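You operate a simulated robot arm through the tools that you are given. There is no shell and no other tool. Be economical: measure what you need, move in short steps, check, and stop when the job is done.

The job below is to be done with a simulated robot arm. You get a single attempt, and the scene is never put back.

## Task
Load strings 2 and 3 on belt 1, switch TURN on and run them into lanes 1 and 2.
Fine: 2 goes first; red ends toward the end stop; main switch off while a hand is inside; home before the run.

Only the result counts: the job must be done as asked and must still hold three seconds after the hand-in. Knocking over, shifting, dropping, spilling or breaking anything else fails it.

## Robot
A 7-joint arm with a two-finger parallel gripper, fixed in place. Base frame: the origin is at the foot of the arm, x ahead of it, y to its left, z up. Lengths are in mm, angles in degrees, forces in N, time in s.
Its first joint turns from -166.0 to 166.0 degrees. Payload 4.4 kg.
Tool frame: the origin (TCP) lies between the finger pads and is the grasp point; the fingertips stand 23 mm ahead of it; z points along the fingers, y is the line along which they close. Largest opening 94 mm; finger width 38, thickness 10; the body of the gripper, 54 by 96 mm, starts 39 mm behind the TCP.
Orientation is that of the tool frame in the base frame, as a unit quaternion [x, y, z, w]. With the fingers straight down and closing along the base's y, the tool's x points along the base's -x, its y along +y and its z along -z.

## Interface
- The arm moves only by the tool arm_command. Its argument "steps" is one flat list of numbers, 6 for each row, row after row: the shift along the base's x, y, z in units of 25 mm (1.0 is 25 mm), then the turn, a rotation vector about the base's x, y, z in units of 5 degrees (1.0 is 5 degrees). In form: [dx, dy, dz, ax, ay, az, dx, dy, dz, ax, ay, az, ...]. A call has 1 to 12 rows; each row shifts and turns the commanded pose from where the row before left it. "fingers" is the opening, from 0 (shut) to 1 (fully open), set as the call begins (left out, the last holds). A call with a number of a shift or a turn outside -1 to 1 is refused whole. Each row takes 0.2 s and may step no farther than 50 mm and 8.6 degrees from the row before; otherwise, or with a gripper value out of range, the whole call is refused. A pose out of reach is approached as far as the arm can. The call stops where the force on the tool passes 80 N (or 10 N more than at its start, if that is more) or the arm is blocked; 0.2 s more then pass. Each finger travels about 72 mm/s and halts on what it meets, pressing with about 23 N; the grip force reading is that of the motor and also rises with nothing between the fingers. The clock runs only during rows and for 0.2 s after the last one: add rows that do not move to give the fingers time. It gives the time, the measured TCP pose, the force on the tool (base axes), the opening and the grip force at its end, in the units of the frame above (readings bear some noise), with the torque about the TCP (base axes, N m) and any sound that the robot's microphone picked up, and new pictures: "views" is both (left out), scene, wrist or none.
- Cameras (640 x 400 px; columns grow to the right, rows downward): "scene" is fixed at [50.6, -501.6, 1560.6]; the picture's right is [0.69, -0.72, 0.00], its down [-0.34, -0.33, -0.88] and it looks along [0.63, 0.61, -0.48] (base axes); focal length 278 px, centre (320, 200). "wrist" rides on the gripper at [86, 16, -74] in the tool frame; the picture's right is [-0.18, 0.98, 0.00], its down [-0.58, -0.11, -0.81] and it looks along [-0.79, -0.15, 0.59] (tool axes); focal length 243 px, centre (320, 200). There is no depth. A picture from a camera that has moved, and an enlarged one, comes with that camera's place and axes in the base frame and with its lens.
- enlarge(camera, box): a new picture of the part [left, top, right, bottom] of that camera's present view, enlarged. No time passes.
- finish_job(): hands the job in; it is judged then, once.

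Work in short steps. Places have to be worked out from the pictures, the camera data and where the tool is seen: move nearer, look again, correct. Check each grasp and each placing, and mend what went wrong. You have 120 turns and 200 pictures in all, those below and enlarged ones among them. Open the gripper and draw the arm clear of the work before you hand the job in, unless the task says otherwise; then end with one line.

The tools are called after "Emit:" as a command line: name --argument value ..., lists and objects as JSON in quotes. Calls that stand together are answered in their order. arm_command: Moves the arm, as the interface text tells. Its arguments: {"type":"object","properties":{"steps":{"type":"array","items":{"type":"number"}},"fingers":{"type":"number"},"views":{"type":"string","enum":["both","scene","wrist","none"]}},"required":["steps"]} The other tools are called the same way: enlarge (camera, box) takes an enlarged picture of a part of a camera's view; finish_job () hands the job in.

At the start:

```text
t: 0.0
tool_pos: [612.3, -224.1, 1378.7]
ee_rot: [0.0, 1.0, 0.0, 0.0]
contact_force: [0.5, 0.5, 0.2]
moment: [-0.03, 0.0, -0.01]
grip_width: 93.9
grasp_force: 0.2
```

scene: 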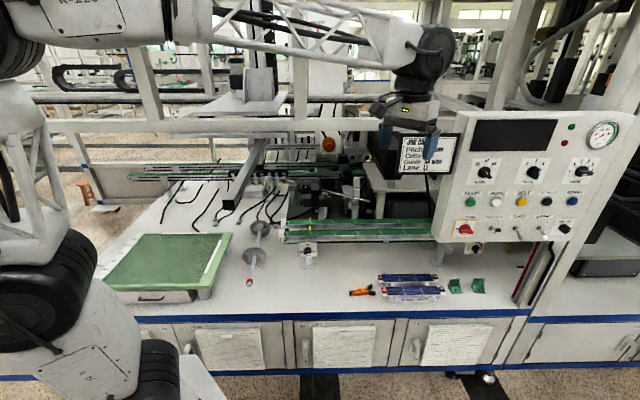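
wrist: 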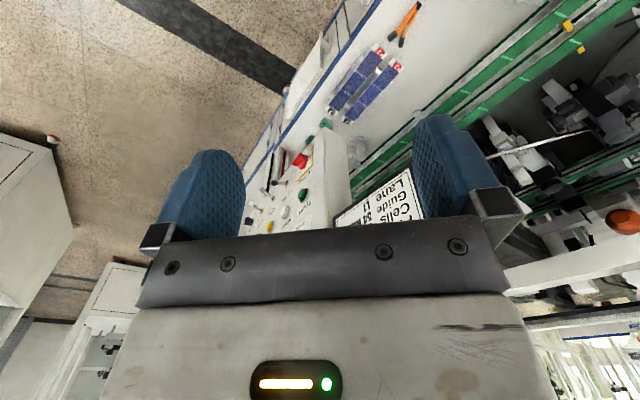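

The scene shows a solar-string bench with a control panel, belts and strings on a tray. I enlarge the main parts to read labels before moving.

Emit:
enlarge --camera "scene" --box '[430, 100, 630, 260]'

Emit:
enlarge --camera "scene" --box '[340, 230, 500, 330]'

Emit:
enlarge --camera "scene" --box '[230, 120, 470, 280]'

Emit:
enlarge --camera "wrist" --box '[240, 0, 640, 250]'

```text
2.50 times, centred on (530, 180) of scene
camera zoom: at [50.6, -501.6, 1560.6], right [0.69, -0.72, 0.0], down [-0.34, -0.33, -0.88], along [0.63, 0.61, -0.48], focal length 696 px, centre (-205, 250)
```

zoom: 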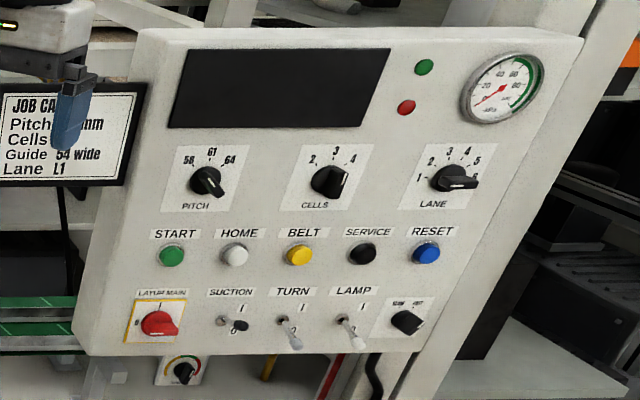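

```text
4.00 times, centred on (420, 280) of scene
camera zoom: at [50.6, -501.6, 1560.6], right [0.69, -0.72, 0.0], down [-0.34, -0.33, -0.88], along [0.63, 0.61, -0.48], focal length 1113 px, centre (-80, -120)
```

zoom: 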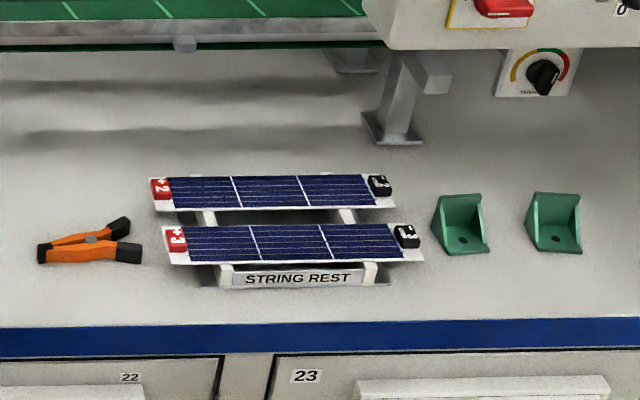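

```text
2.50 times, centred on (350, 200) of scene
camera zoom: at [50.6, -501.6, 1560.6], right [0.69, -0.72, 0.0], down [-0.34, -0.33, -0.88], along [0.63, 0.61, -0.48], focal length 696 px, centre (245, 200)
```

zoom: 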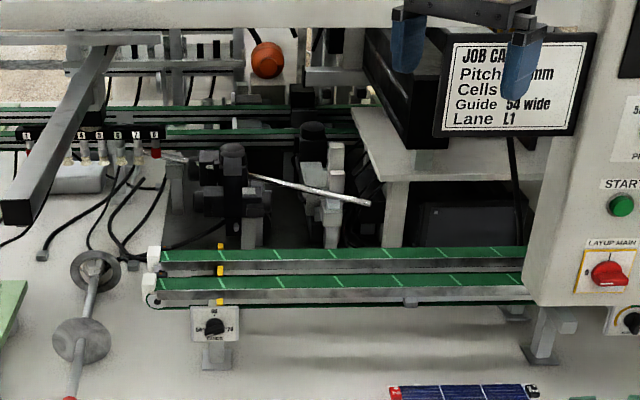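

```text
1.60 times, centred on (440, 125) of wrist
camera zoom: at [526.2, -208.4, 1453.1], right [0.18, 0.98, 0.0], down [0.58, -0.11, 0.81], along [0.79, -0.15, -0.59], focal length 388 px, centre (128, 320)
```

zoom: 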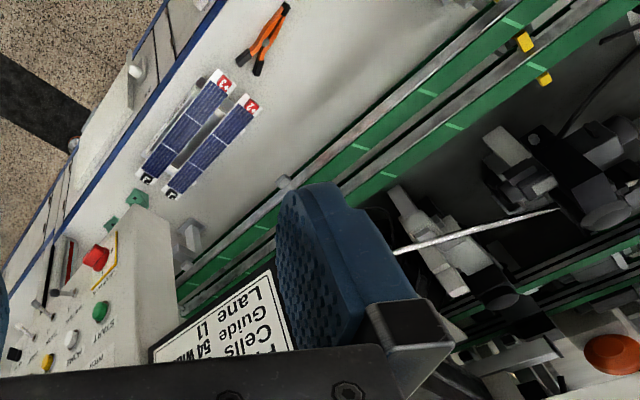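

START triangulates to about (900,-317,1150), so the bench runs diagonally along (0.69,-0.72). I rotate the tool to look squarely at the machine and drop a little, clearing the job card from the scene view.

Emit:
arm_command --steps '[-0.5, 0, -0.5, 0, 0, 1, -0.5, 0, -0.5, 0, 0, 1, -0.5, 0, -0.5, 0, 0, 1, -0.5, 0, -0.5, 0, 0, 1, -0.5, 0, -0.5, 0, 0, 1, -0.5, 0, -0.5, 0, 0, 1, -0.5, 0, -0.5, 0, 0, 1, -0.5, 0, -0.5, 0, 0, 1, 0, 0, -0.5, 0, 0, 1, 0, 0, 0, 0, 0, 1, 0, 0, 0, 0, 0, 1]' --views "both"

```text
t: 2.4
tool_pos: [512.4, -224.4, 1264.8]
ee_rot: [-0.463, 0.886, 0.0, 0.0]
contact_force: [0.8, -0.6, 0.2]
moment: [-0.01, -0.02, -0.02]
grip_width: 94.0
grasp_force: 0.0
camera wrist: at [450.3, -286.6, 1339.9], right [-0.7, 0.71, 0.0], down [0.42, 0.41, 0.81], along [0.58, 0.57, -0.59], focal length 243 px, centre (320, 200)
```

scene: 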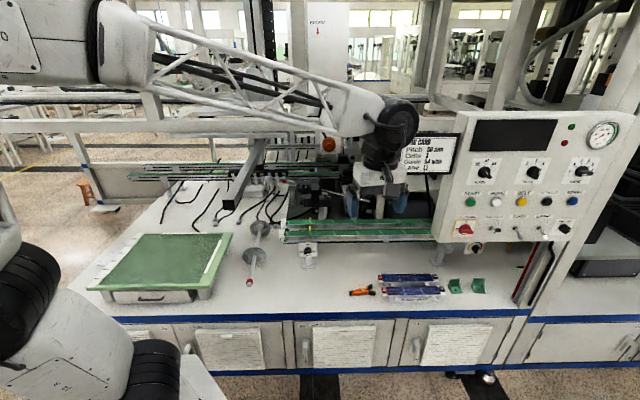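
wrist: 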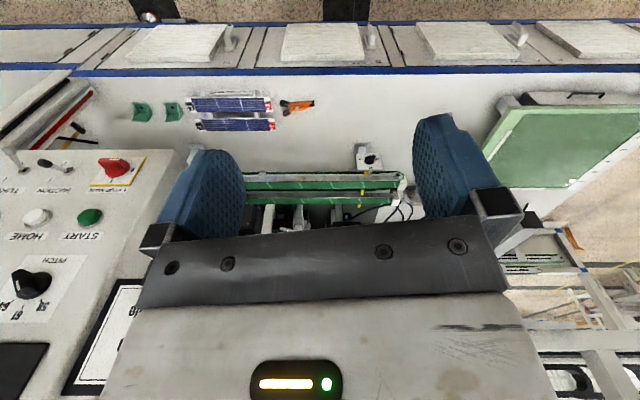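

The card is in view now; I read it, plus the wrist view of the belt area.

Emit:
enlarge --camera "scene" --box '[395, 125, 475, 175]'

Emit:
enlarge --camera "scene" --box '[270, 200, 430, 300]'

Emit:
enlarge --camera "wrist" --box '[120, 80, 440, 280]'

Emit:
enlarge --camera "scene" --box '[120, 120, 360, 270]'

```text
8.00 times, centred on (435, 150) of scene
camera zoom: at [50.6, -501.6, 1560.6], right [0.69, -0.72, 0.0], down [-0.34, -0.33, -0.88], along [0.63, 0.61, -0.48], focal length 2227 px, centre (-600, 600)
```

zoom: 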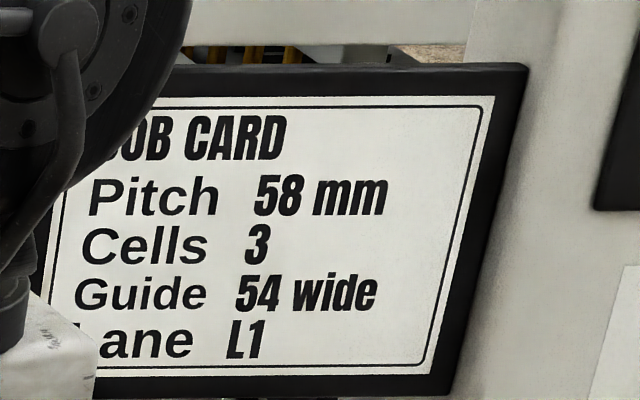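

```text
4.00 times, centred on (350, 250) of scene
camera zoom: at [50.6, -501.6, 1560.6], right [0.69, -0.72, 0.0], down [-0.34, -0.33, -0.88], along [0.63, 0.61, -0.48], focal length 1113 px, centre (200, 0)
```

zoom: 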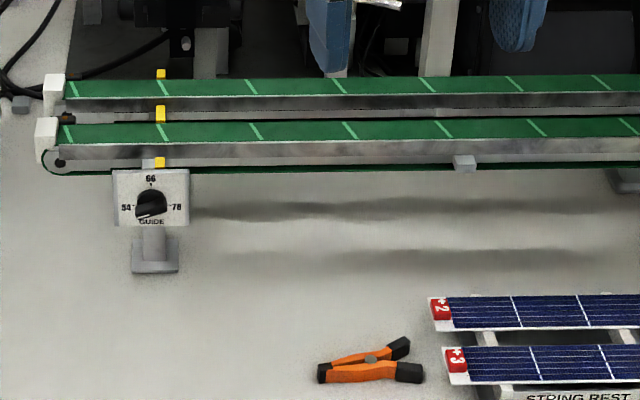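

```text
2.00 times, centred on (280, 180) of wrist
camera zoom: at [450.3, -286.6, 1339.9], right [-0.7, 0.71, 0.0], down [0.42, 0.41, 0.81], along [0.58, 0.57, -0.59], focal length 485 px, centre (400, 240)
```

zoom: 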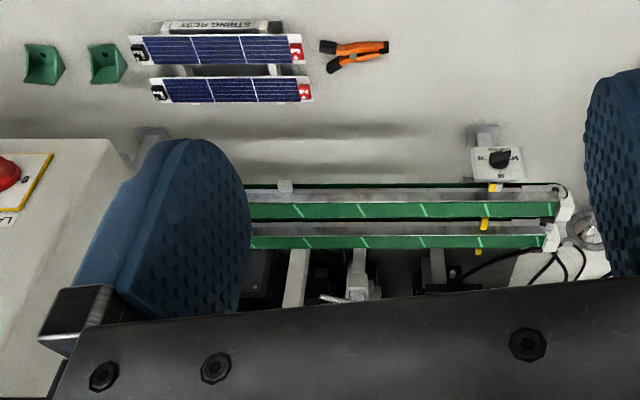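

```text
2.67 times, centred on (240, 195) of scene
camera zoom: at [50.6, -501.6, 1560.6], right [0.69, -0.72, 0.0], down [-0.34, -0.33, -0.88], along [0.63, 0.61, -0.48], focal length 742 px, centre (533, 213)
```

zoom: 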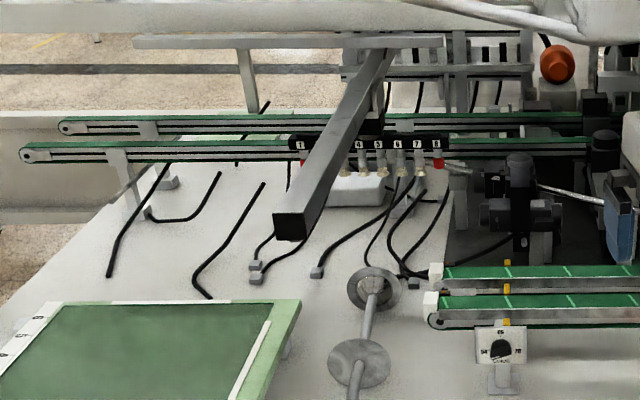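

The card says pitch 58, 3 cells, guide 54, lane L1. I tilt the tool up and move in front of the panel, so the wrist camera looks at the controls squarely.

Emit:
arm_command --steps '[0.3, -0.9, -0.4, 0, 0, -1, 0.3, -0.9, -0.4, 0, 0, -1, 0.3, -0.9, -0.4, 0.695, -0.719, 0, 0.3, -0.9, -0.4, 0.695, -0.719, 0, 0.3, -0.9, -0.4, 0.695, -0.719, 0, 0.3, -0.9, -0.4, 0.695, -0.719, 0, 0.3, -0.9, -0.4, 0.695, -0.719, 0, 0.3, -0.9, -0.4, 0.695, -0.719, 0]'

```text
t: 4.2
tool_pos: [571.5, -404.9, 1187.5]
ee_rot: [-0.37, 0.892, 0.095, 0.241]
contact_force: [-0.2, -0.1, -0.6]
moment: [-0.04, 0.03, -0.02]
grip_width: 94.0
grasp_force: 0.2
camera wrist: at [481.0, -472.4, 1210.2], right [-0.58, 0.81, 0.08], down [0.14, 0.0, 0.99], along [0.8, 0.59, -0.11], focal length 243 px, centre (320, 200)
```

scene: 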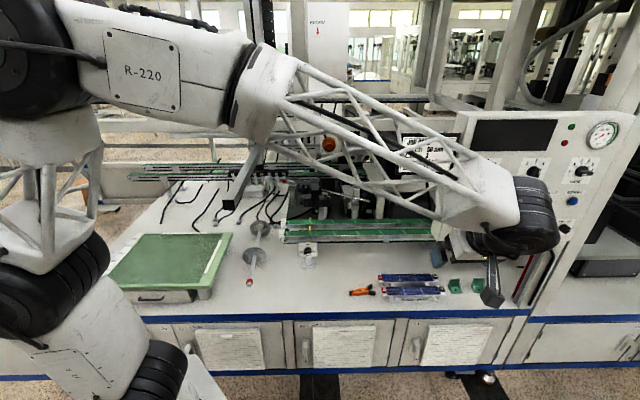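
wrist: 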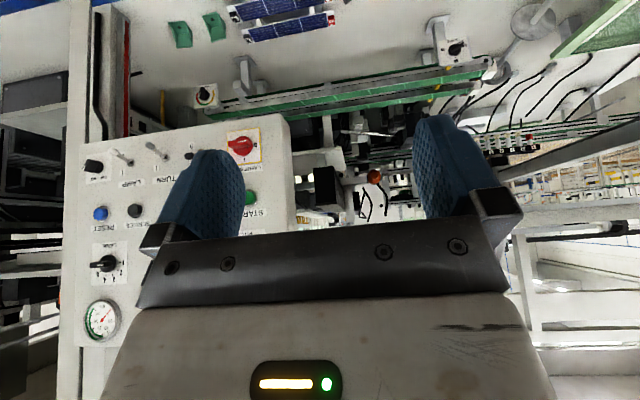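

The arm hides the panel from the sharper scene camera, so I swing it back left over the bench, tool down again, toward the belt; then I can zoom on the panel.

Emit:
arm_command --steps '[0, 1, -0.3, -0.695, 0.719, 0, 0, 1, -0.3, -0.695, 0.719, 0, 0, 1, -0.3, -0.695, 0.719, 0, 0, 1, -0.3, -0.695, 0.719, 0, 0, 1, -0.3, -0.695, 0.719, 0, 0, 1, -0.3, -0.695, 0.719, 0, 0, 1, 0, 0, 0, 0, 0, 1, 0, 0, 0, 0, 0, 1, 0, 0, 0, 0, 0, 1, 0, 0, 0, 0, 0, 1, 0, 0, 0, 0, 0, 1, 0, 0, 0, 0]'

Emit:
enlarge --camera "scene" --box '[450, 150, 530, 200]'

Emit:
enlarge --camera "scene" --box '[520, 150, 600, 200]'

Emit:
enlarge --camera "scene" --box '[446, 208, 526, 258]'

Emit:
enlarge --camera "scene" --box '[510, 195, 590, 245]'

Emit:
enlarge --camera "wrist" --box '[120, 0, 520, 250]'

```text
t: 6.8
tool_pos: [572.7, -106.5, 1139.8]
ee_rot: [-0.383, 0.924, 0.0, -0.001]
contact_force: [0.2, 0.3, -0.2]
moment: [0.01, 0.01, -0.03]
grip_width: 93.8
grasp_force: 0.1
camera wrist: at [500.5, -155.7, 1215.8], right [-0.56, 0.83, 0.0], down [0.49, 0.33, 0.81], along [0.67, 0.46, -0.59], focal length 243 px, centre (320, 200)
```

scene: 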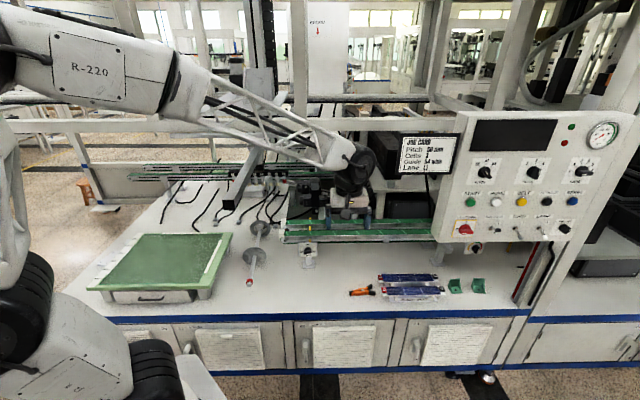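
wrist: 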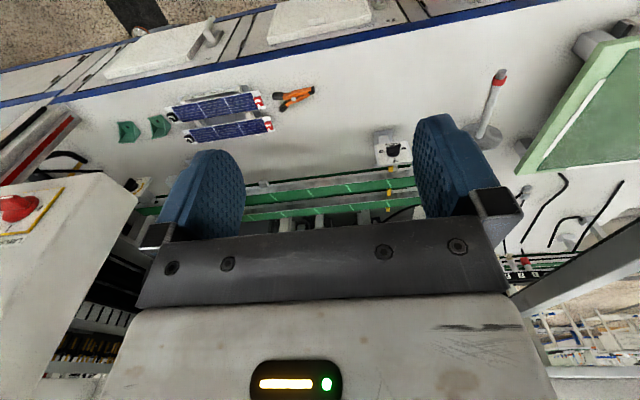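

```text
8.00 times, centred on (490, 175) of scene
camera zoom: at [50.6, -501.6, 1560.6], right [0.69, -0.72, 0.0], down [-0.34, -0.33, -0.88], along [0.63, 0.61, -0.48], focal length 2227 px, centre (-1040, 400)
```

zoom: 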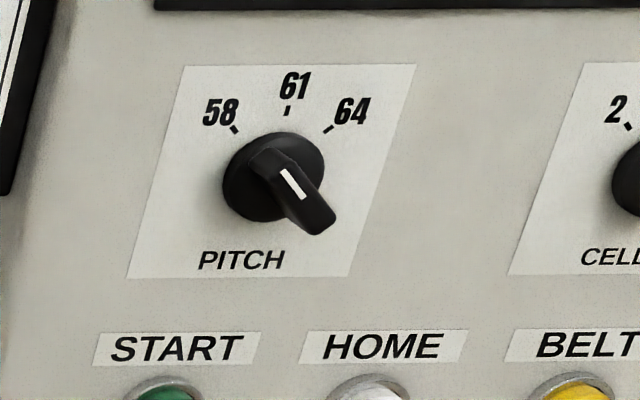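

```text
8.00 times, centred on (560, 175) of scene
camera zoom: at [50.6, -501.6, 1560.6], right [0.69, -0.72, 0.0], down [-0.34, -0.33, -0.88], along [0.63, 0.61, -0.48], focal length 2227 px, centre (-1600, 400)
```

zoom: 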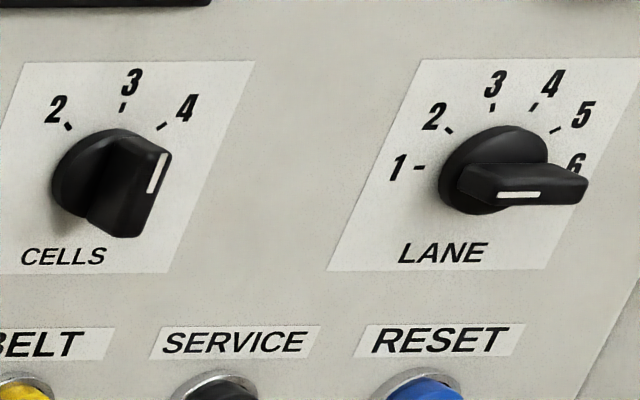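

```text
8.00 times, centred on (486, 233) of scene
camera zoom: at [50.6, -501.6, 1560.6], right [0.69, -0.72, 0.0], down [-0.34, -0.33, -0.88], along [0.63, 0.61, -0.48], focal length 2227 px, centre (-1008, -64)
```

zoom: 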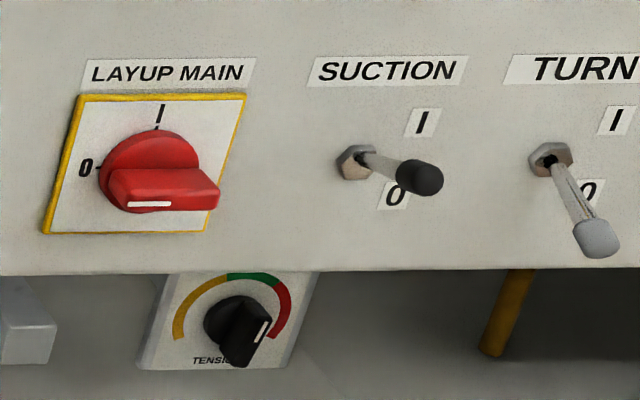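

```text
8.00 times, centred on (550, 220) of scene
camera zoom: at [50.6, -501.6, 1560.6], right [0.69, -0.72, 0.0], down [-0.34, -0.33, -0.88], along [0.63, 0.61, -0.48], focal length 2227 px, centre (-1520, 40)
```

zoom: 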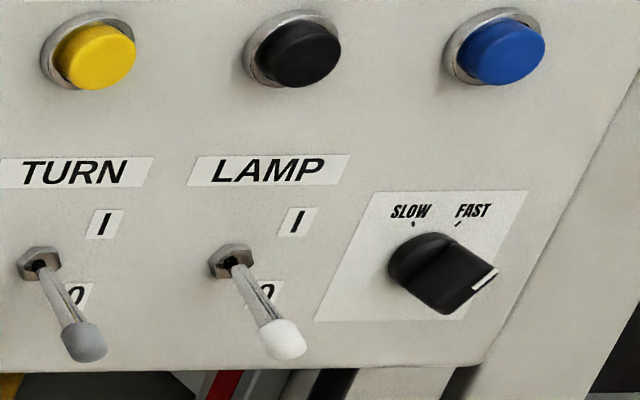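

```text
1.60 times, centred on (320, 125) of wrist
camera zoom: at [500.5, -155.7, 1215.8], right [-0.56, 0.83, 0.0], down [0.49, 0.33, 0.81], along [0.67, 0.46, -0.59], focal length 388 px, centre (320, 320)
```

zoom: 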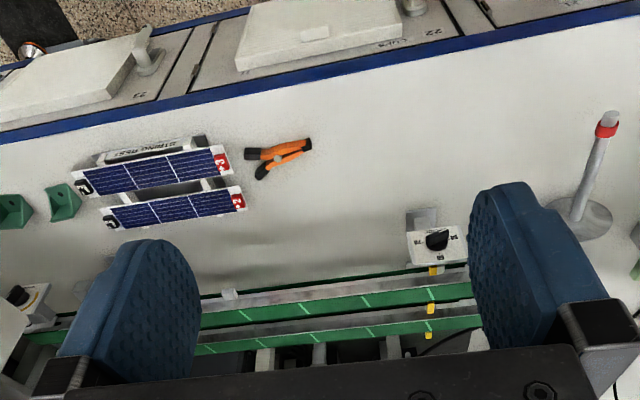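

Pitch and cells look set already, main looks off; I zoom further on the lane, main and guide knobs to see which end carries the pointer mark.

Emit:
enlarge --camera "scene" --box '[566, 160, 598, 180]'

Emit:
enlarge --camera "scene" --box '[450, 218, 482, 238]'

Emit:
enlarge --camera "scene" --box '[292, 240, 324, 260]'

Emit:
enlarge --camera "scene" --box '[360, 260, 456, 320]'

Emit:
enlarge --camera "wrist" --box '[230, 130, 450, 240]'

```text
16.00 times, centred on (582, 170) of scene
camera zoom: at [50.6, -501.6, 1560.6], right [0.69, -0.72, 0.0], down [-0.34, -0.33, -0.88], along [0.63, 0.61, -0.48], focal length 4453 px, centre (-3872, 680)
```

zoom: 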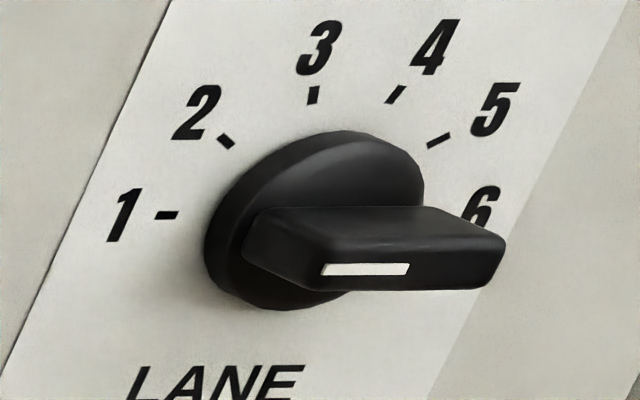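

```text
16.00 times, centred on (466, 228) of scene
camera zoom: at [50.6, -501.6, 1560.6], right [0.69, -0.72, 0.0], down [-0.34, -0.33, -0.88], along [0.63, 0.61, -0.48], focal length 4453 px, centre (-2016, -248)
```

zoom: 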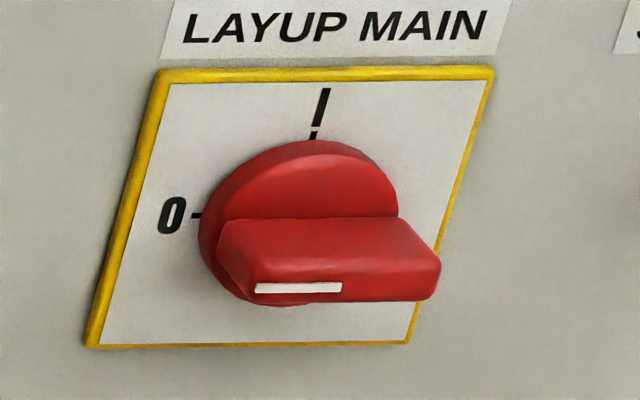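

```text
16.00 times, centred on (308, 250) of scene
camera zoom: at [50.6, -501.6, 1560.6], right [0.69, -0.72, 0.0], down [-0.34, -0.33, -0.88], along [0.63, 0.61, -0.48], focal length 4453 px, centre (512, -600)
```

zoom: 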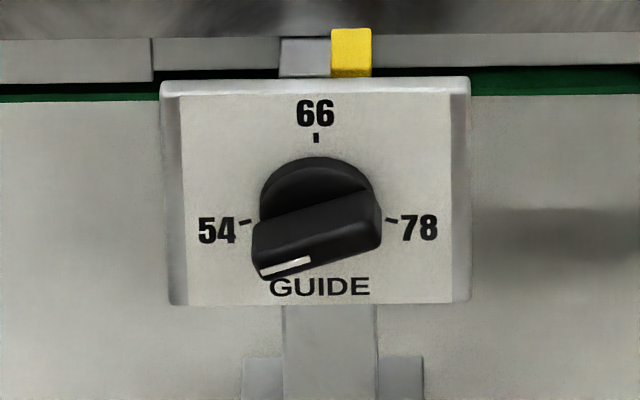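

```text
6.67 times, centred on (408, 290) of scene
camera zoom: at [50.6, -501.6, 1560.6], right [0.69, -0.72, 0.0], down [-0.34, -0.33, -0.88], along [0.63, 0.61, -0.48], focal length 1856 px, centre (-267, -400)
```

zoom: 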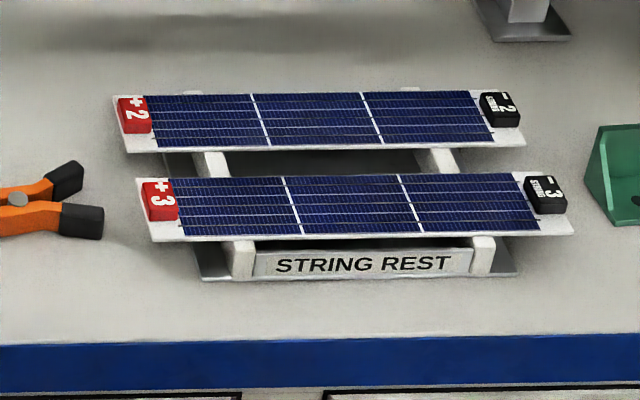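

```text
2.91 times, centred on (340, 185) of wrist
camera zoom: at [500.5, -155.7, 1215.8], right [-0.56, 0.83, 0.0], down [0.49, 0.33, 0.81], along [0.67, 0.46, -0.59], focal length 706 px, centre (262, 244)
```

zoom: 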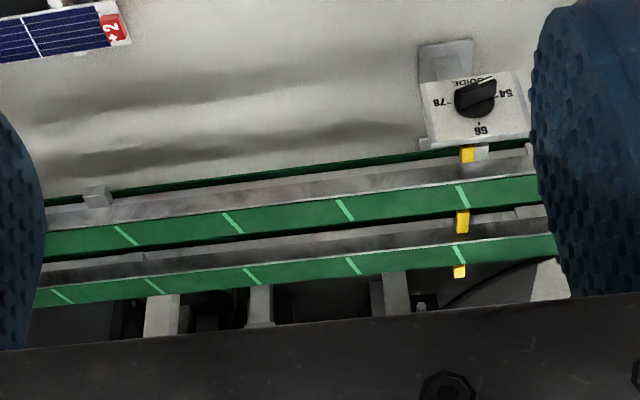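

All dials already match the card (pitch 58, cells 3, lane 1, guide 54) and main is at 0; TURN is at 0, SUCTION at I. Now I go closer to inspect the loading belt.

Emit:
arm_command --steps '[0.3, 1, -0.8, 0, 0, 1, 0.3, 1, -0.8, 0, 0, 1, 0.3, 1, -0.8, 0, 0, 0, 0.3, 1, -0.8, 0, 0, 0, 0.3, 1, -0.8, 0, 0, 0, 0.3, 1, -0.8, 0, 0, 0, 0.3, 1, -0.8, 0, 0, 0, 0.3, 1, -0.8, 0, 0, 0, 0.3, 1, -0.8, 0, 0, 0]'

```text
t: 8.8
tool_pos: [638.7, 120.3, 963.9]
ee_rot: [-0.462, 0.887, 0.001, 0.0]
contact_force: [-0.8, 0.3, -0.4]
moment: [-0.01, -0.03, 0.01]
grip_width: 93.9
grasp_force: 0.1
camera wrist: at [576.5, 58.4, 1038.4], right [-0.7, 0.71, 0.0], down [0.42, 0.41, 0.81], along [0.58, 0.56, -0.59], focal length 243 px, centre (320, 200)
```

scene: 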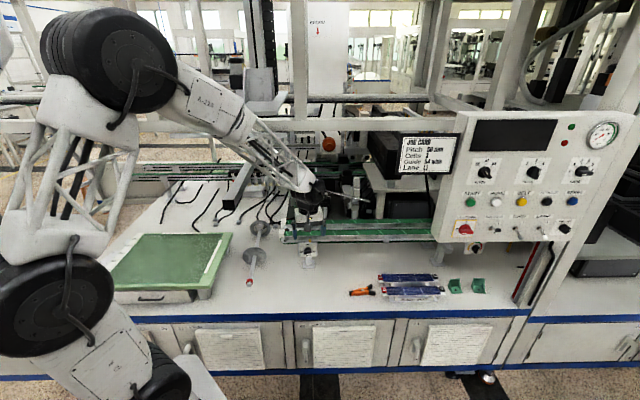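
wrist: 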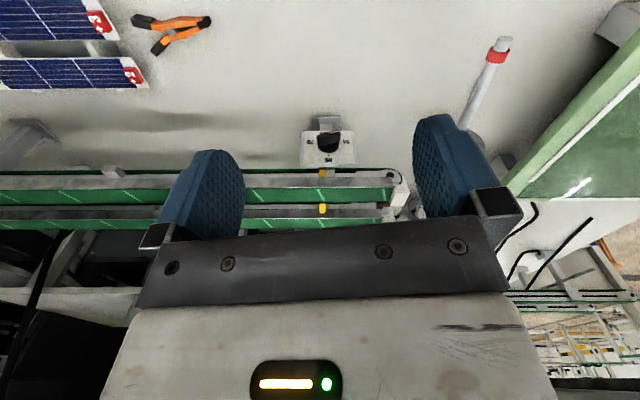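

Emit:
enlarge --camera "wrist" --box '[240, 110, 440, 235]'

Emit:
enlarge --camera "wrist" --box '[0, 110, 200, 235]'

Emit:
enlarge --camera "scene" --box '[370, 195, 466, 255]'

Emit:
enlarge --camera "scene" --box '[225, 140, 385, 240]'

```text
3.20 times, centred on (340, 172) of wrist
camera zoom: at [576.5, 58.4, 1038.4], right [-0.7, 0.71, 0.0], down [0.42, 0.41, 0.81], along [0.58, 0.56, -0.59], focal length 776 px, centre (256, 288)
```

zoom: 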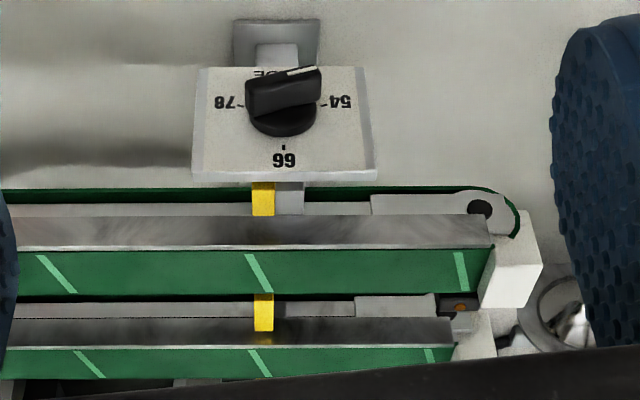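

```text
3.20 times, centred on (100, 172) of wrist
camera zoom: at [576.5, 58.4, 1038.4], right [-0.7, 0.71, 0.0], down [0.42, 0.41, 0.81], along [0.58, 0.56, -0.59], focal length 776 px, centre (1024, 288)
```

zoom: 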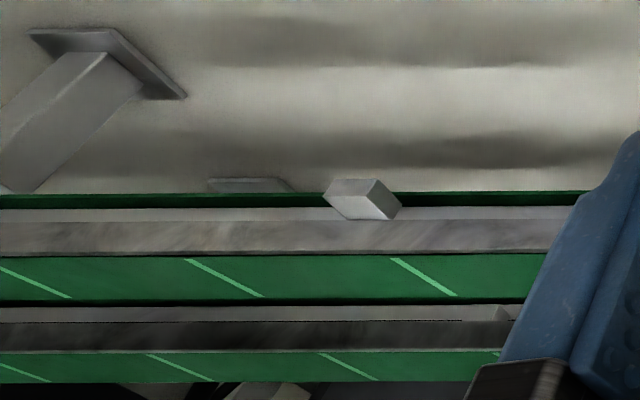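

```text
6.67 times, centred on (418, 225) of scene
camera zoom: at [50.6, -501.6, 1560.6], right [0.69, -0.72, 0.0], down [-0.34, -0.33, -0.88], along [0.63, 0.61, -0.48], focal length 1856 px, centre (-333, 33)
```

zoom: 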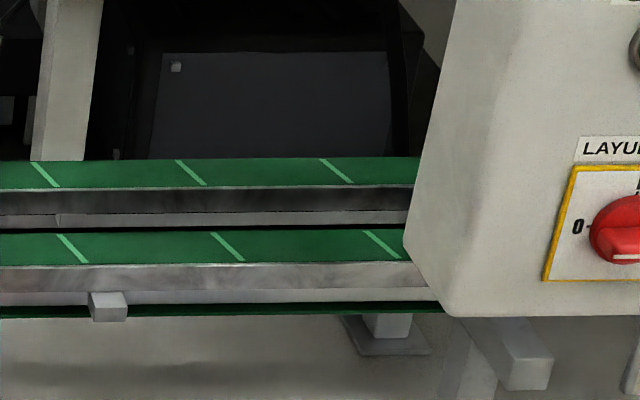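

```text
4.00 times, centred on (305, 190) of scene
camera zoom: at [50.6, -501.6, 1560.6], right [0.69, -0.72, 0.0], down [-0.34, -0.33, -0.88], along [0.63, 0.61, -0.48], focal length 1113 px, centre (380, 240)
```

zoom: 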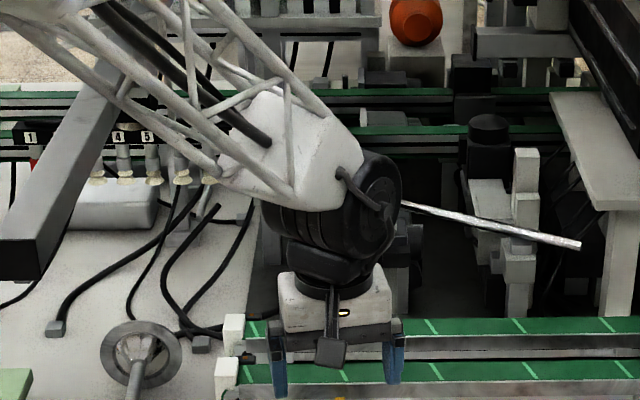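

The two strips are separate belts, each with its own stop, about 50 wide like the strings. I must find which is belt 1, so I look for labels around.

Emit:
enlarge --camera "scene" --box '[80, 225, 240, 325]'

Emit:
enlarge --camera "scene" --box '[270, 205, 334, 245]'

Emit:
enlarge --camera "scene" --box '[120, 155, 280, 255]'

Emit:
enlarge --camera "scene" --box '[225, 60, 465, 210]'

```text
4.00 times, centred on (160, 275) of scene
camera zoom: at [50.6, -501.6, 1560.6], right [0.69, -0.72, 0.0], down [-0.34, -0.33, -0.88], along [0.63, 0.61, -0.48], focal length 1113 px, centre (960, -100)
```

zoom: 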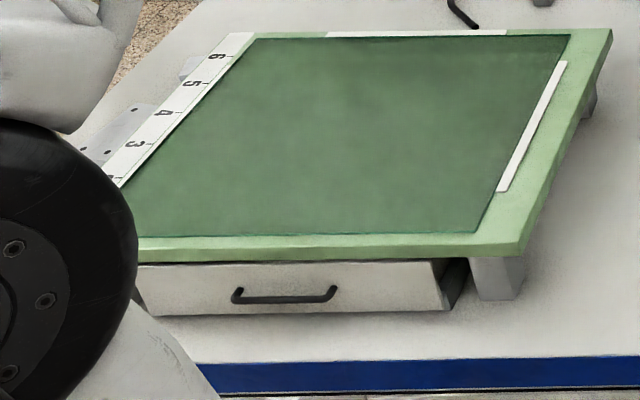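

```text
10.00 times, centred on (302, 225) of scene
camera zoom: at [50.6, -501.6, 1560.6], right [0.69, -0.72, 0.0], down [-0.34, -0.33, -0.88], along [0.63, 0.61, -0.48], focal length 2783 px, centre (500, -50)
```

zoom: 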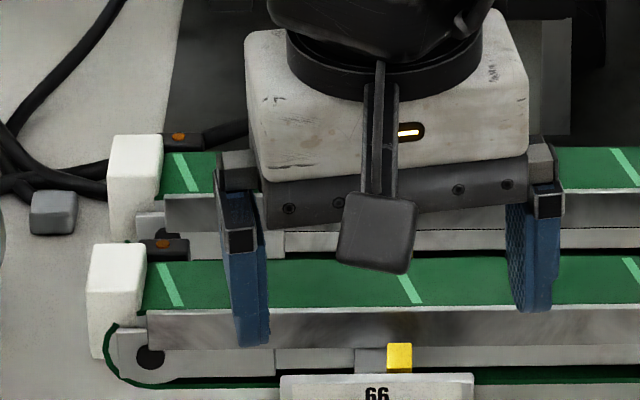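

```text
4.00 times, centred on (200, 205) of scene
camera zoom: at [50.6, -501.6, 1560.6], right [0.69, -0.72, 0.0], down [-0.34, -0.33, -0.88], along [0.63, 0.61, -0.48], focal length 1113 px, centre (800, 180)
```

zoom: 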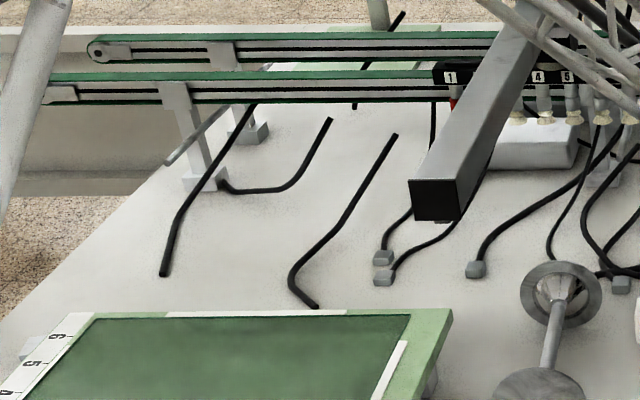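

```text
2.67 times, centred on (345, 135) of scene
camera zoom: at [50.6, -501.6, 1560.6], right [0.69, -0.72, 0.0], down [-0.34, -0.33, -0.88], along [0.63, 0.61, -0.48], focal length 742 px, centre (253, 373)
```

zoom: 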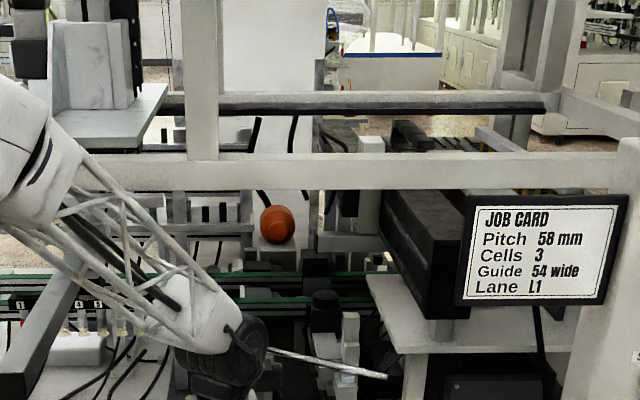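

The belts carry no label I can see; the front one (nearest, lane 1 also being nearest) should be belt 1. Red labels triangulate to 2: (946,-26,~615), 3: (898,-80,~612), strings running along (0.69,-0.72). I go above them, turning the closing line across the strings.

Emit:
arm_command --steps '[0.5, -0.6, -0.3, 0, 0, -1, 0.5, -0.6, -0.3, 0, 0, -1, 0.5, -0.6, -0.3, 0, 0, -1, 0.5, -0.6, -0.3, 0, 0, -1, 0.5, -0.6, -0.3, 0, 0, -1, 0.5, -0.6, -0.3, 0, 0, -1, 0.5, -0.6, -0.3, 0, 0, -1, 0.5, -0.6, -0.3, 0, 0, -1, 0.5, -0.6, 0, 0, 0, -1, 0.5, -0.6, 0, 0, 0, -1, 0.5, -0.6, 0, 0, 0, -1, 0.5, -0.6, 0, 0, 0, -1]' --views "none"

Emit:
arm_command --steps '[0.3, -0.1, 0, 0, 0, -1, 0.3, -0.1, 0, 0, 0, -1, 0.3, -0.1, 0, 0, 0, -1, 0.3, -0.1, 0, 0, 0, -1, 0.3, -0.1, 0, 0, 0, -1, 0.3, -0.1, 0, 0, 0, -1, 0.3, -0.1, 0, 0, 0, -1, 0.3, -0.1, 0, 0, 0, -1, 0.3, -0.1, 0, 0, 0, -0.2]' --views "both"

```text
t: 11.4
tool_pos: [790.8, -57.9, 902.2]
ee_rot: [0.043, 0.999, 0.0, 0.0]
contact_force: [0.9, 0.0, 0.3]
moment: [0.03, 0.0, 0.0]
grip_width: 93.9
grasp_force: 0.1
```

```text
t: 13.4
tool_pos: [857.8, -83.1, 900.4]
ee_rot: [0.391, 0.92, 0.0, 0.0]
contact_force: [0.4, 0.1, -0.5]
moment: [-0.03, -0.01, -0.01]
grip_width: 94.0
grasp_force: 0.0
camera wrist: at [809.6, -9.2, 975.4], right [0.84, 0.55, 0.0], down [0.33, -0.49, 0.81], along [0.44, -0.67, -0.59], focal length 243 px, centre (320, 200)
```

scene: 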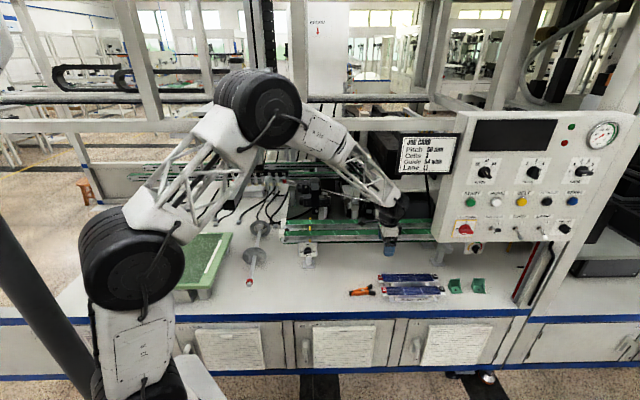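
wrist: 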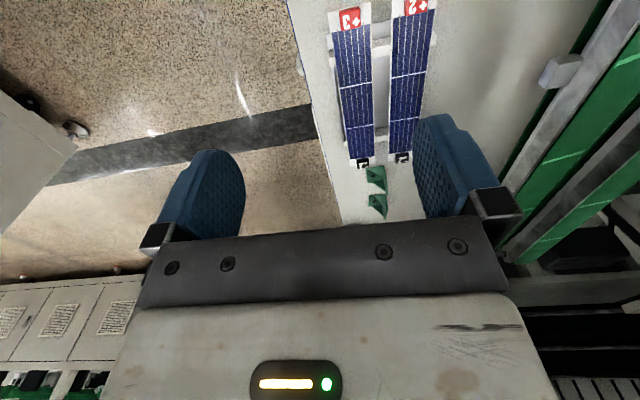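

Orientation is right (closing line at az 44°, strings at about -45°). I zoom on the strings for exact edges.

Emit:
enlarge --camera "wrist" --box '[280, 0, 480, 125]'

Emit:
enlarge --camera "wrist" --box '[310, 110, 450, 220]'

Emit:
enlarge --camera "wrist" --box '[480, 0, 640, 400]'

```text
3.20 times, centred on (380, 62) of wrist
camera zoom: at [809.6, -9.2, 975.4], right [0.84, 0.55, 0.0], down [0.33, -0.49, 0.81], along [0.44, -0.67, -0.59], focal length 776 px, centre (128, 640)
```

zoom: 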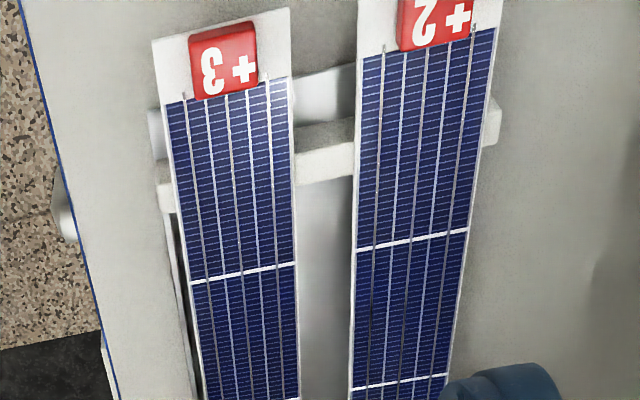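

```text
3.64 times, centred on (380, 165) of wrist
camera zoom: at [809.6, -9.2, 975.4], right [0.84, 0.55, 0.0], down [0.33, -0.49, 0.81], along [0.44, -0.67, -0.59], focal length 882 px, centre (102, 327)
```

zoom: 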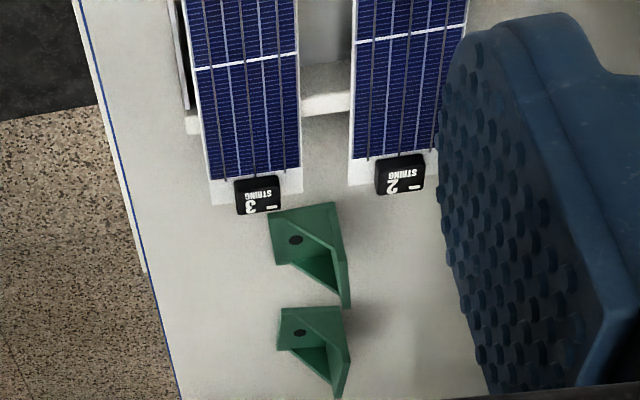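

```text
1.00 times, centred on (560, 200) of wrist (not enlarged: the box is as wide or as high as the picture)
camera zoom: at [809.6, -9.2, 975.4], right [0.84, 0.55, 0.0], down [0.33, -0.49, 0.81], along [0.44, -0.67, -0.59], focal length 243 px, centre (80, 200)
```

zoom: 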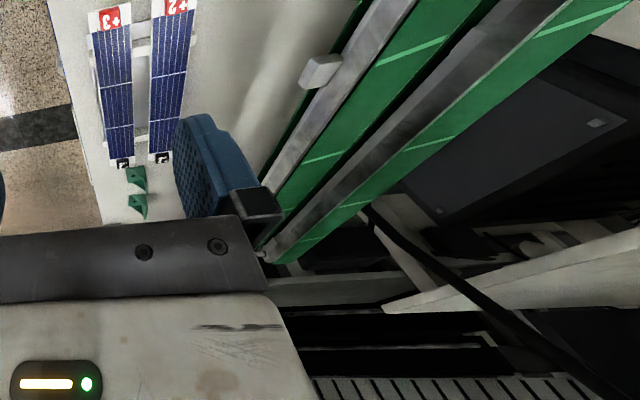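

String 2's axis passes (1022,-88) with half-width 27, string 3 is 80 mm away, so a 68 mm opening fits. I tilt the fingers 15° outward along the string for reach and move above (1000,-68,720).

Emit:
arm_command --steps '[0.7, 0.075, -0.9, -0.719, -0.695, 0, 0.7, 0.075, -0.9, -0.719, -0.695, 0, 0.7, 0.075, -0.9, -0.719, -0.695, 0, 0.7, 0.075, -0.9, 0, 0, 0, 0.7, 0.075, -0.9, 0, 0, 0, 0.7, 0.075, -0.9, 0, 0, 0, 0.75, 0.075, -0.9, 0, 0, 0, 0.75, 0.075, -0.9, 0, 0, 0]' --fingers 0.72

```text
t: 15.2
tool_pos: [1000.9, -65.2, 721.6]
ee_rot: [0.387, 0.913, -0.051, 0.121]
contact_force: [0.3, -0.4, 1.8]
moment: [-0.01, 0.05, -0.02]
grip_width: 67.8
grasp_force: 0.0
camera wrist: at [940.8, 19.3, 770.8], right [0.83, 0.56, 0.05], down [0.17, -0.33, 0.93], along [0.53, -0.76, -0.37], focal length 243 px, centre (320, 200)
```

scene: 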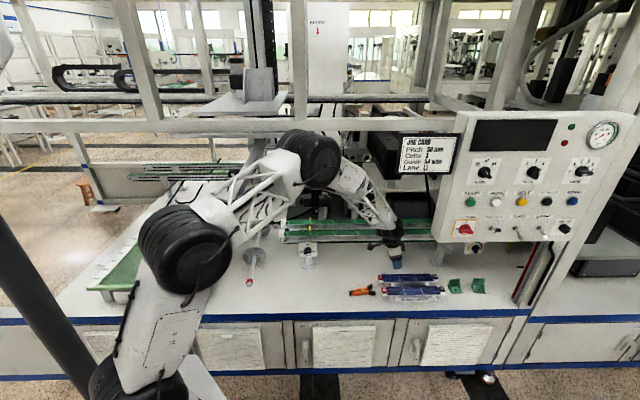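
wrist: 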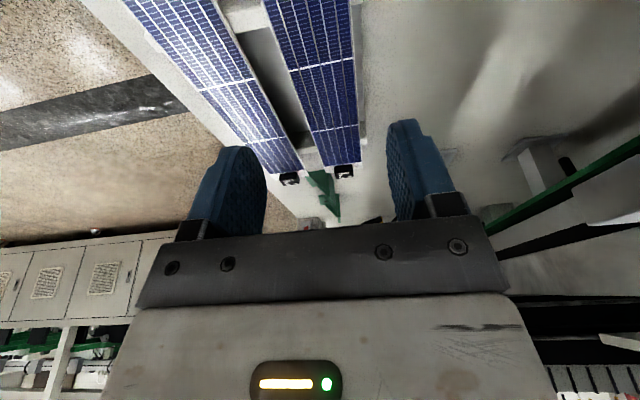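

Lateral alignment is within ~1 mm. I advance 50 mm along the string toward its middle and go down partway to z≈660, checking reach.

Emit:
arm_command --steps '[0.72, -0.7, -0.6, 0, 0, 0, 0.72, -0.7, -0.6, 0, 0, 0, 0, 0, -0.6, 0, 0, 0, 0, 0, -0.6, 0, 0, 0, 0, 0, 0, 0, 0, 0]'

```text
t: 16.4
tool_pos: [1033.5, -102.0, 662.6]
ee_rot: [0.387, 0.913, -0.051, 0.12]
contact_force: [-0.7, 0.4, -0.4]
moment: [0.01, 0.0, -0.03]
grip_width: 67.7
grasp_force: 0.1
camera wrist: at [973.7, -16.4, 712.1], right [0.83, 0.56, 0.05], down [0.17, -0.33, 0.93], along [0.53, -0.76, -0.37], focal length 243 px, centre (320, 200)
```

scene: 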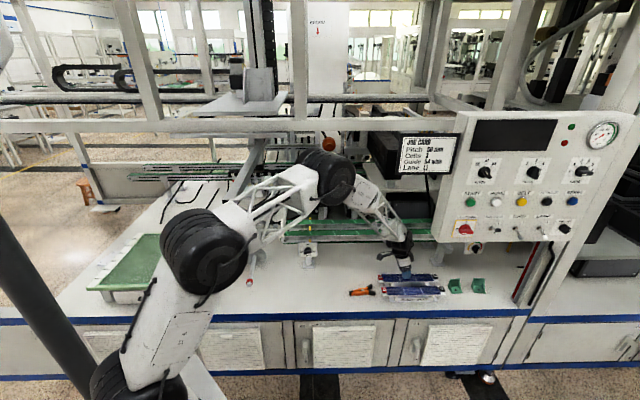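
wrist: 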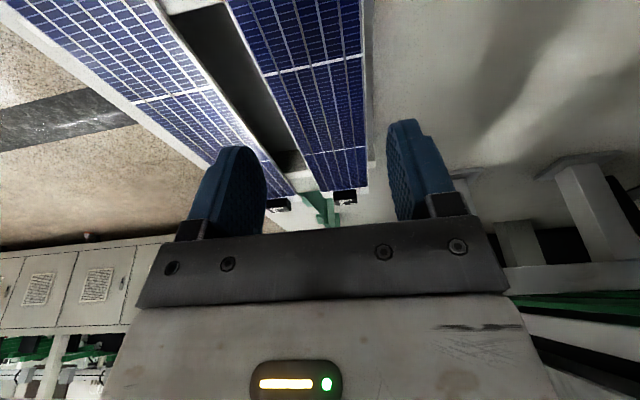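

Reach is fine; string centre line is ~3 mm further back than the tool, so I correct that while descending to z≈617.

Emit:
arm_command --steps '[0.09, 0.09, -0.6, 0, 0, 0, 0, 0, -0.6, 0, 0, 0, 0, 0, -0.6, 0, 0, 0, 0, 0, 0, 0, 0, 0]'

Emit:
enlarge --camera "scene" --box '[370, 230, 466, 310]'

Emit:
enlarge --camera "wrist" --box '[160, 60, 480, 240]'

```text
t: 17.4
tool_pos: [1037.3, -98.0, 617.2]
ee_rot: [0.388, 0.912, -0.051, 0.12]
contact_force: [0.4, 0.0, 0.3]
moment: [0.06, 0.0, 0.04]
grip_width: 67.6
grasp_force: 0.1
camera wrist: at [977.7, -14.1, 666.9], right [0.83, 0.56, 0.05], down [0.17, -0.33, 0.93], along [0.53, -0.76, -0.37], focal length 243 px, centre (320, 200)
```

scene: 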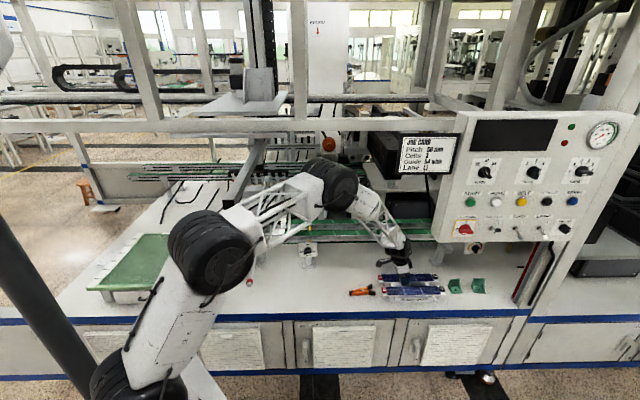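
wrist: 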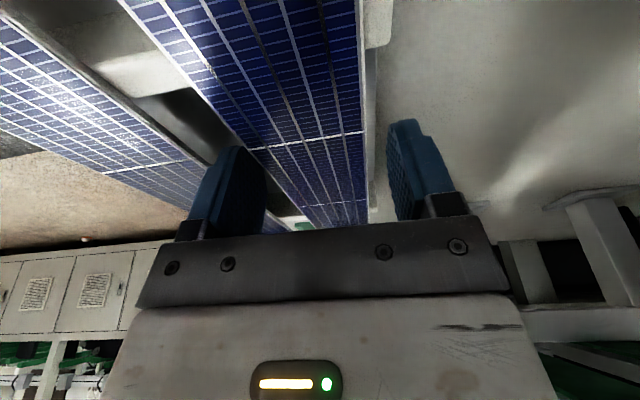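

```text
5.00 times, centred on (418, 270) of scene
camera zoom: at [50.6, -501.6, 1560.6], right [0.69, -0.72, 0.0], down [-0.34, -0.33, -0.88], along [0.63, 0.61, -0.48], focal length 1392 px, centre (-170, -150)
```

zoom: 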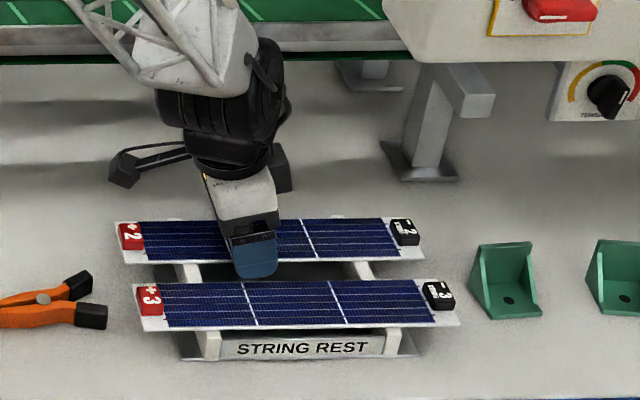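

```text
2.00 times, centred on (320, 150) of wrist
camera zoom: at [977.7, -14.1, 666.9], right [0.83, 0.56, 0.05], down [0.17, -0.33, 0.93], along [0.53, -0.76, -0.37], focal length 485 px, centre (320, 300)
```

zoom: 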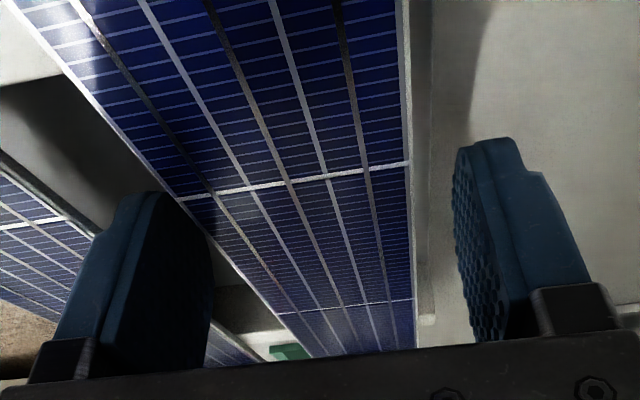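

The fingers straddle string 2, the front one between the strings with clearance both sides. I close the gripper.

Emit:
arm_command --steps '[0, 0, 0, 0, 0, 0, 0, 0, 0, 0, 0, 0, 0, 0, 0, 0, 0, 0, 0, 0, 0, 0, 0, 0]' --fingers 0 --views "wrist"

```text
t: 18.4
tool_pos: [1036.8, -98.7, 616.5]
ee_rot: [0.387, 0.913, -0.051, 0.12]
contact_force: [0.0, 0.5, 0.7]
moment: [-0.05, 0.0, -0.01]
grip_width: 53.2
grasp_force: 23.5
camera wrist: at [977.6, -14.1, 666.9], right [0.83, 0.56, 0.05], down [0.17, -0.33, 0.93], along [0.53, -0.76, -0.37], focal length 243 px, centre (320, 200)
```

wrist: 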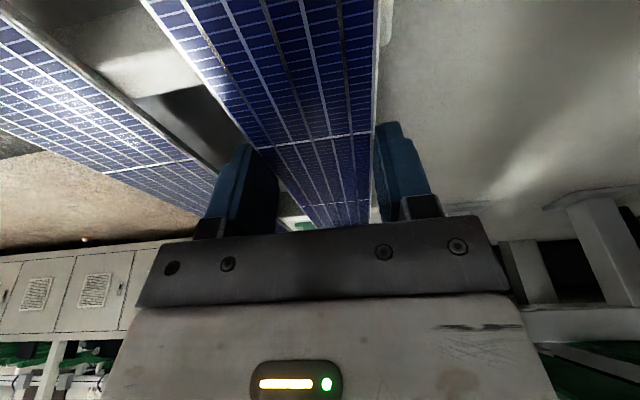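

Gripped at 53 mm, 23 N. I lift 60 mm and check.

Emit:
arm_command --steps '[0, 0, 0.4, 0, 0, 0, 0, 0, 0.6, 0, 0, 0, 0, 0, 0.7, 0, 0, 0, 0, 0, 0.7, 0, 0, 0]'

Emit:
enlarge --camera "scene" --box '[370, 230, 466, 310]'

```text
t: 19.4
tool_pos: [1035.8, -98.6, 675.7]
ee_rot: [0.388, 0.913, -0.051, 0.12]
contact_force: [0.1, 0.0, -0.4]
moment: [-0.01, -0.01, 0.01]
grip_width: 52.9
grasp_force: 23.4
camera wrist: at [977.7, -14.4, 725.6], right [0.83, 0.56, 0.05], down [0.17, -0.33, 0.93], along [0.53, -0.76, -0.37], focal length 243 px, centre (320, 200)
```

scene: 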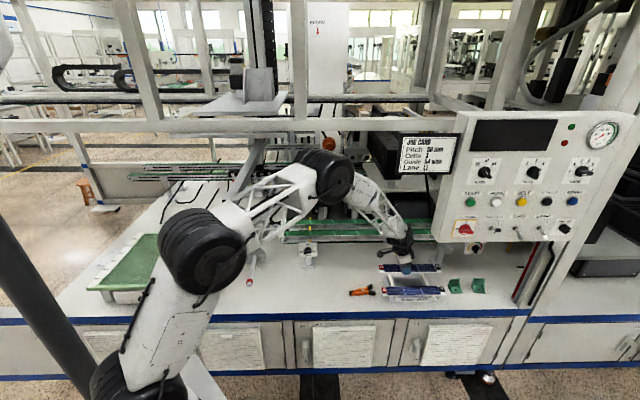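
wrist: 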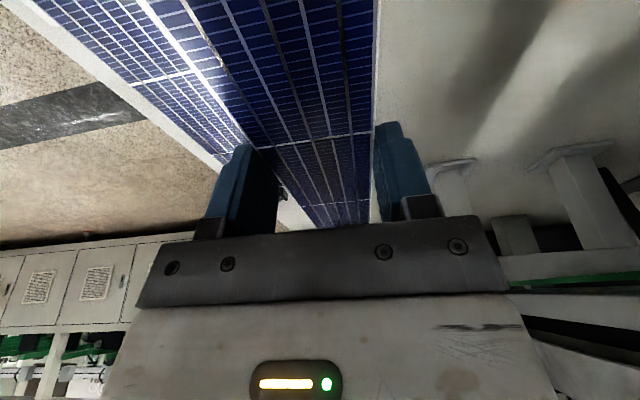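

```text
5.00 times, centred on (418, 270) of scene
camera zoom: at [50.6, -501.6, 1560.6], right [0.69, -0.72, 0.0], down [-0.34, -0.33, -0.88], along [0.63, 0.61, -0.48], focal length 1392 px, centre (-170, -150)
```

zoom: 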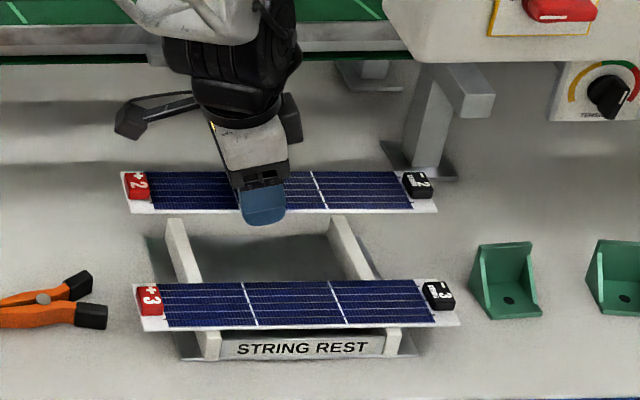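

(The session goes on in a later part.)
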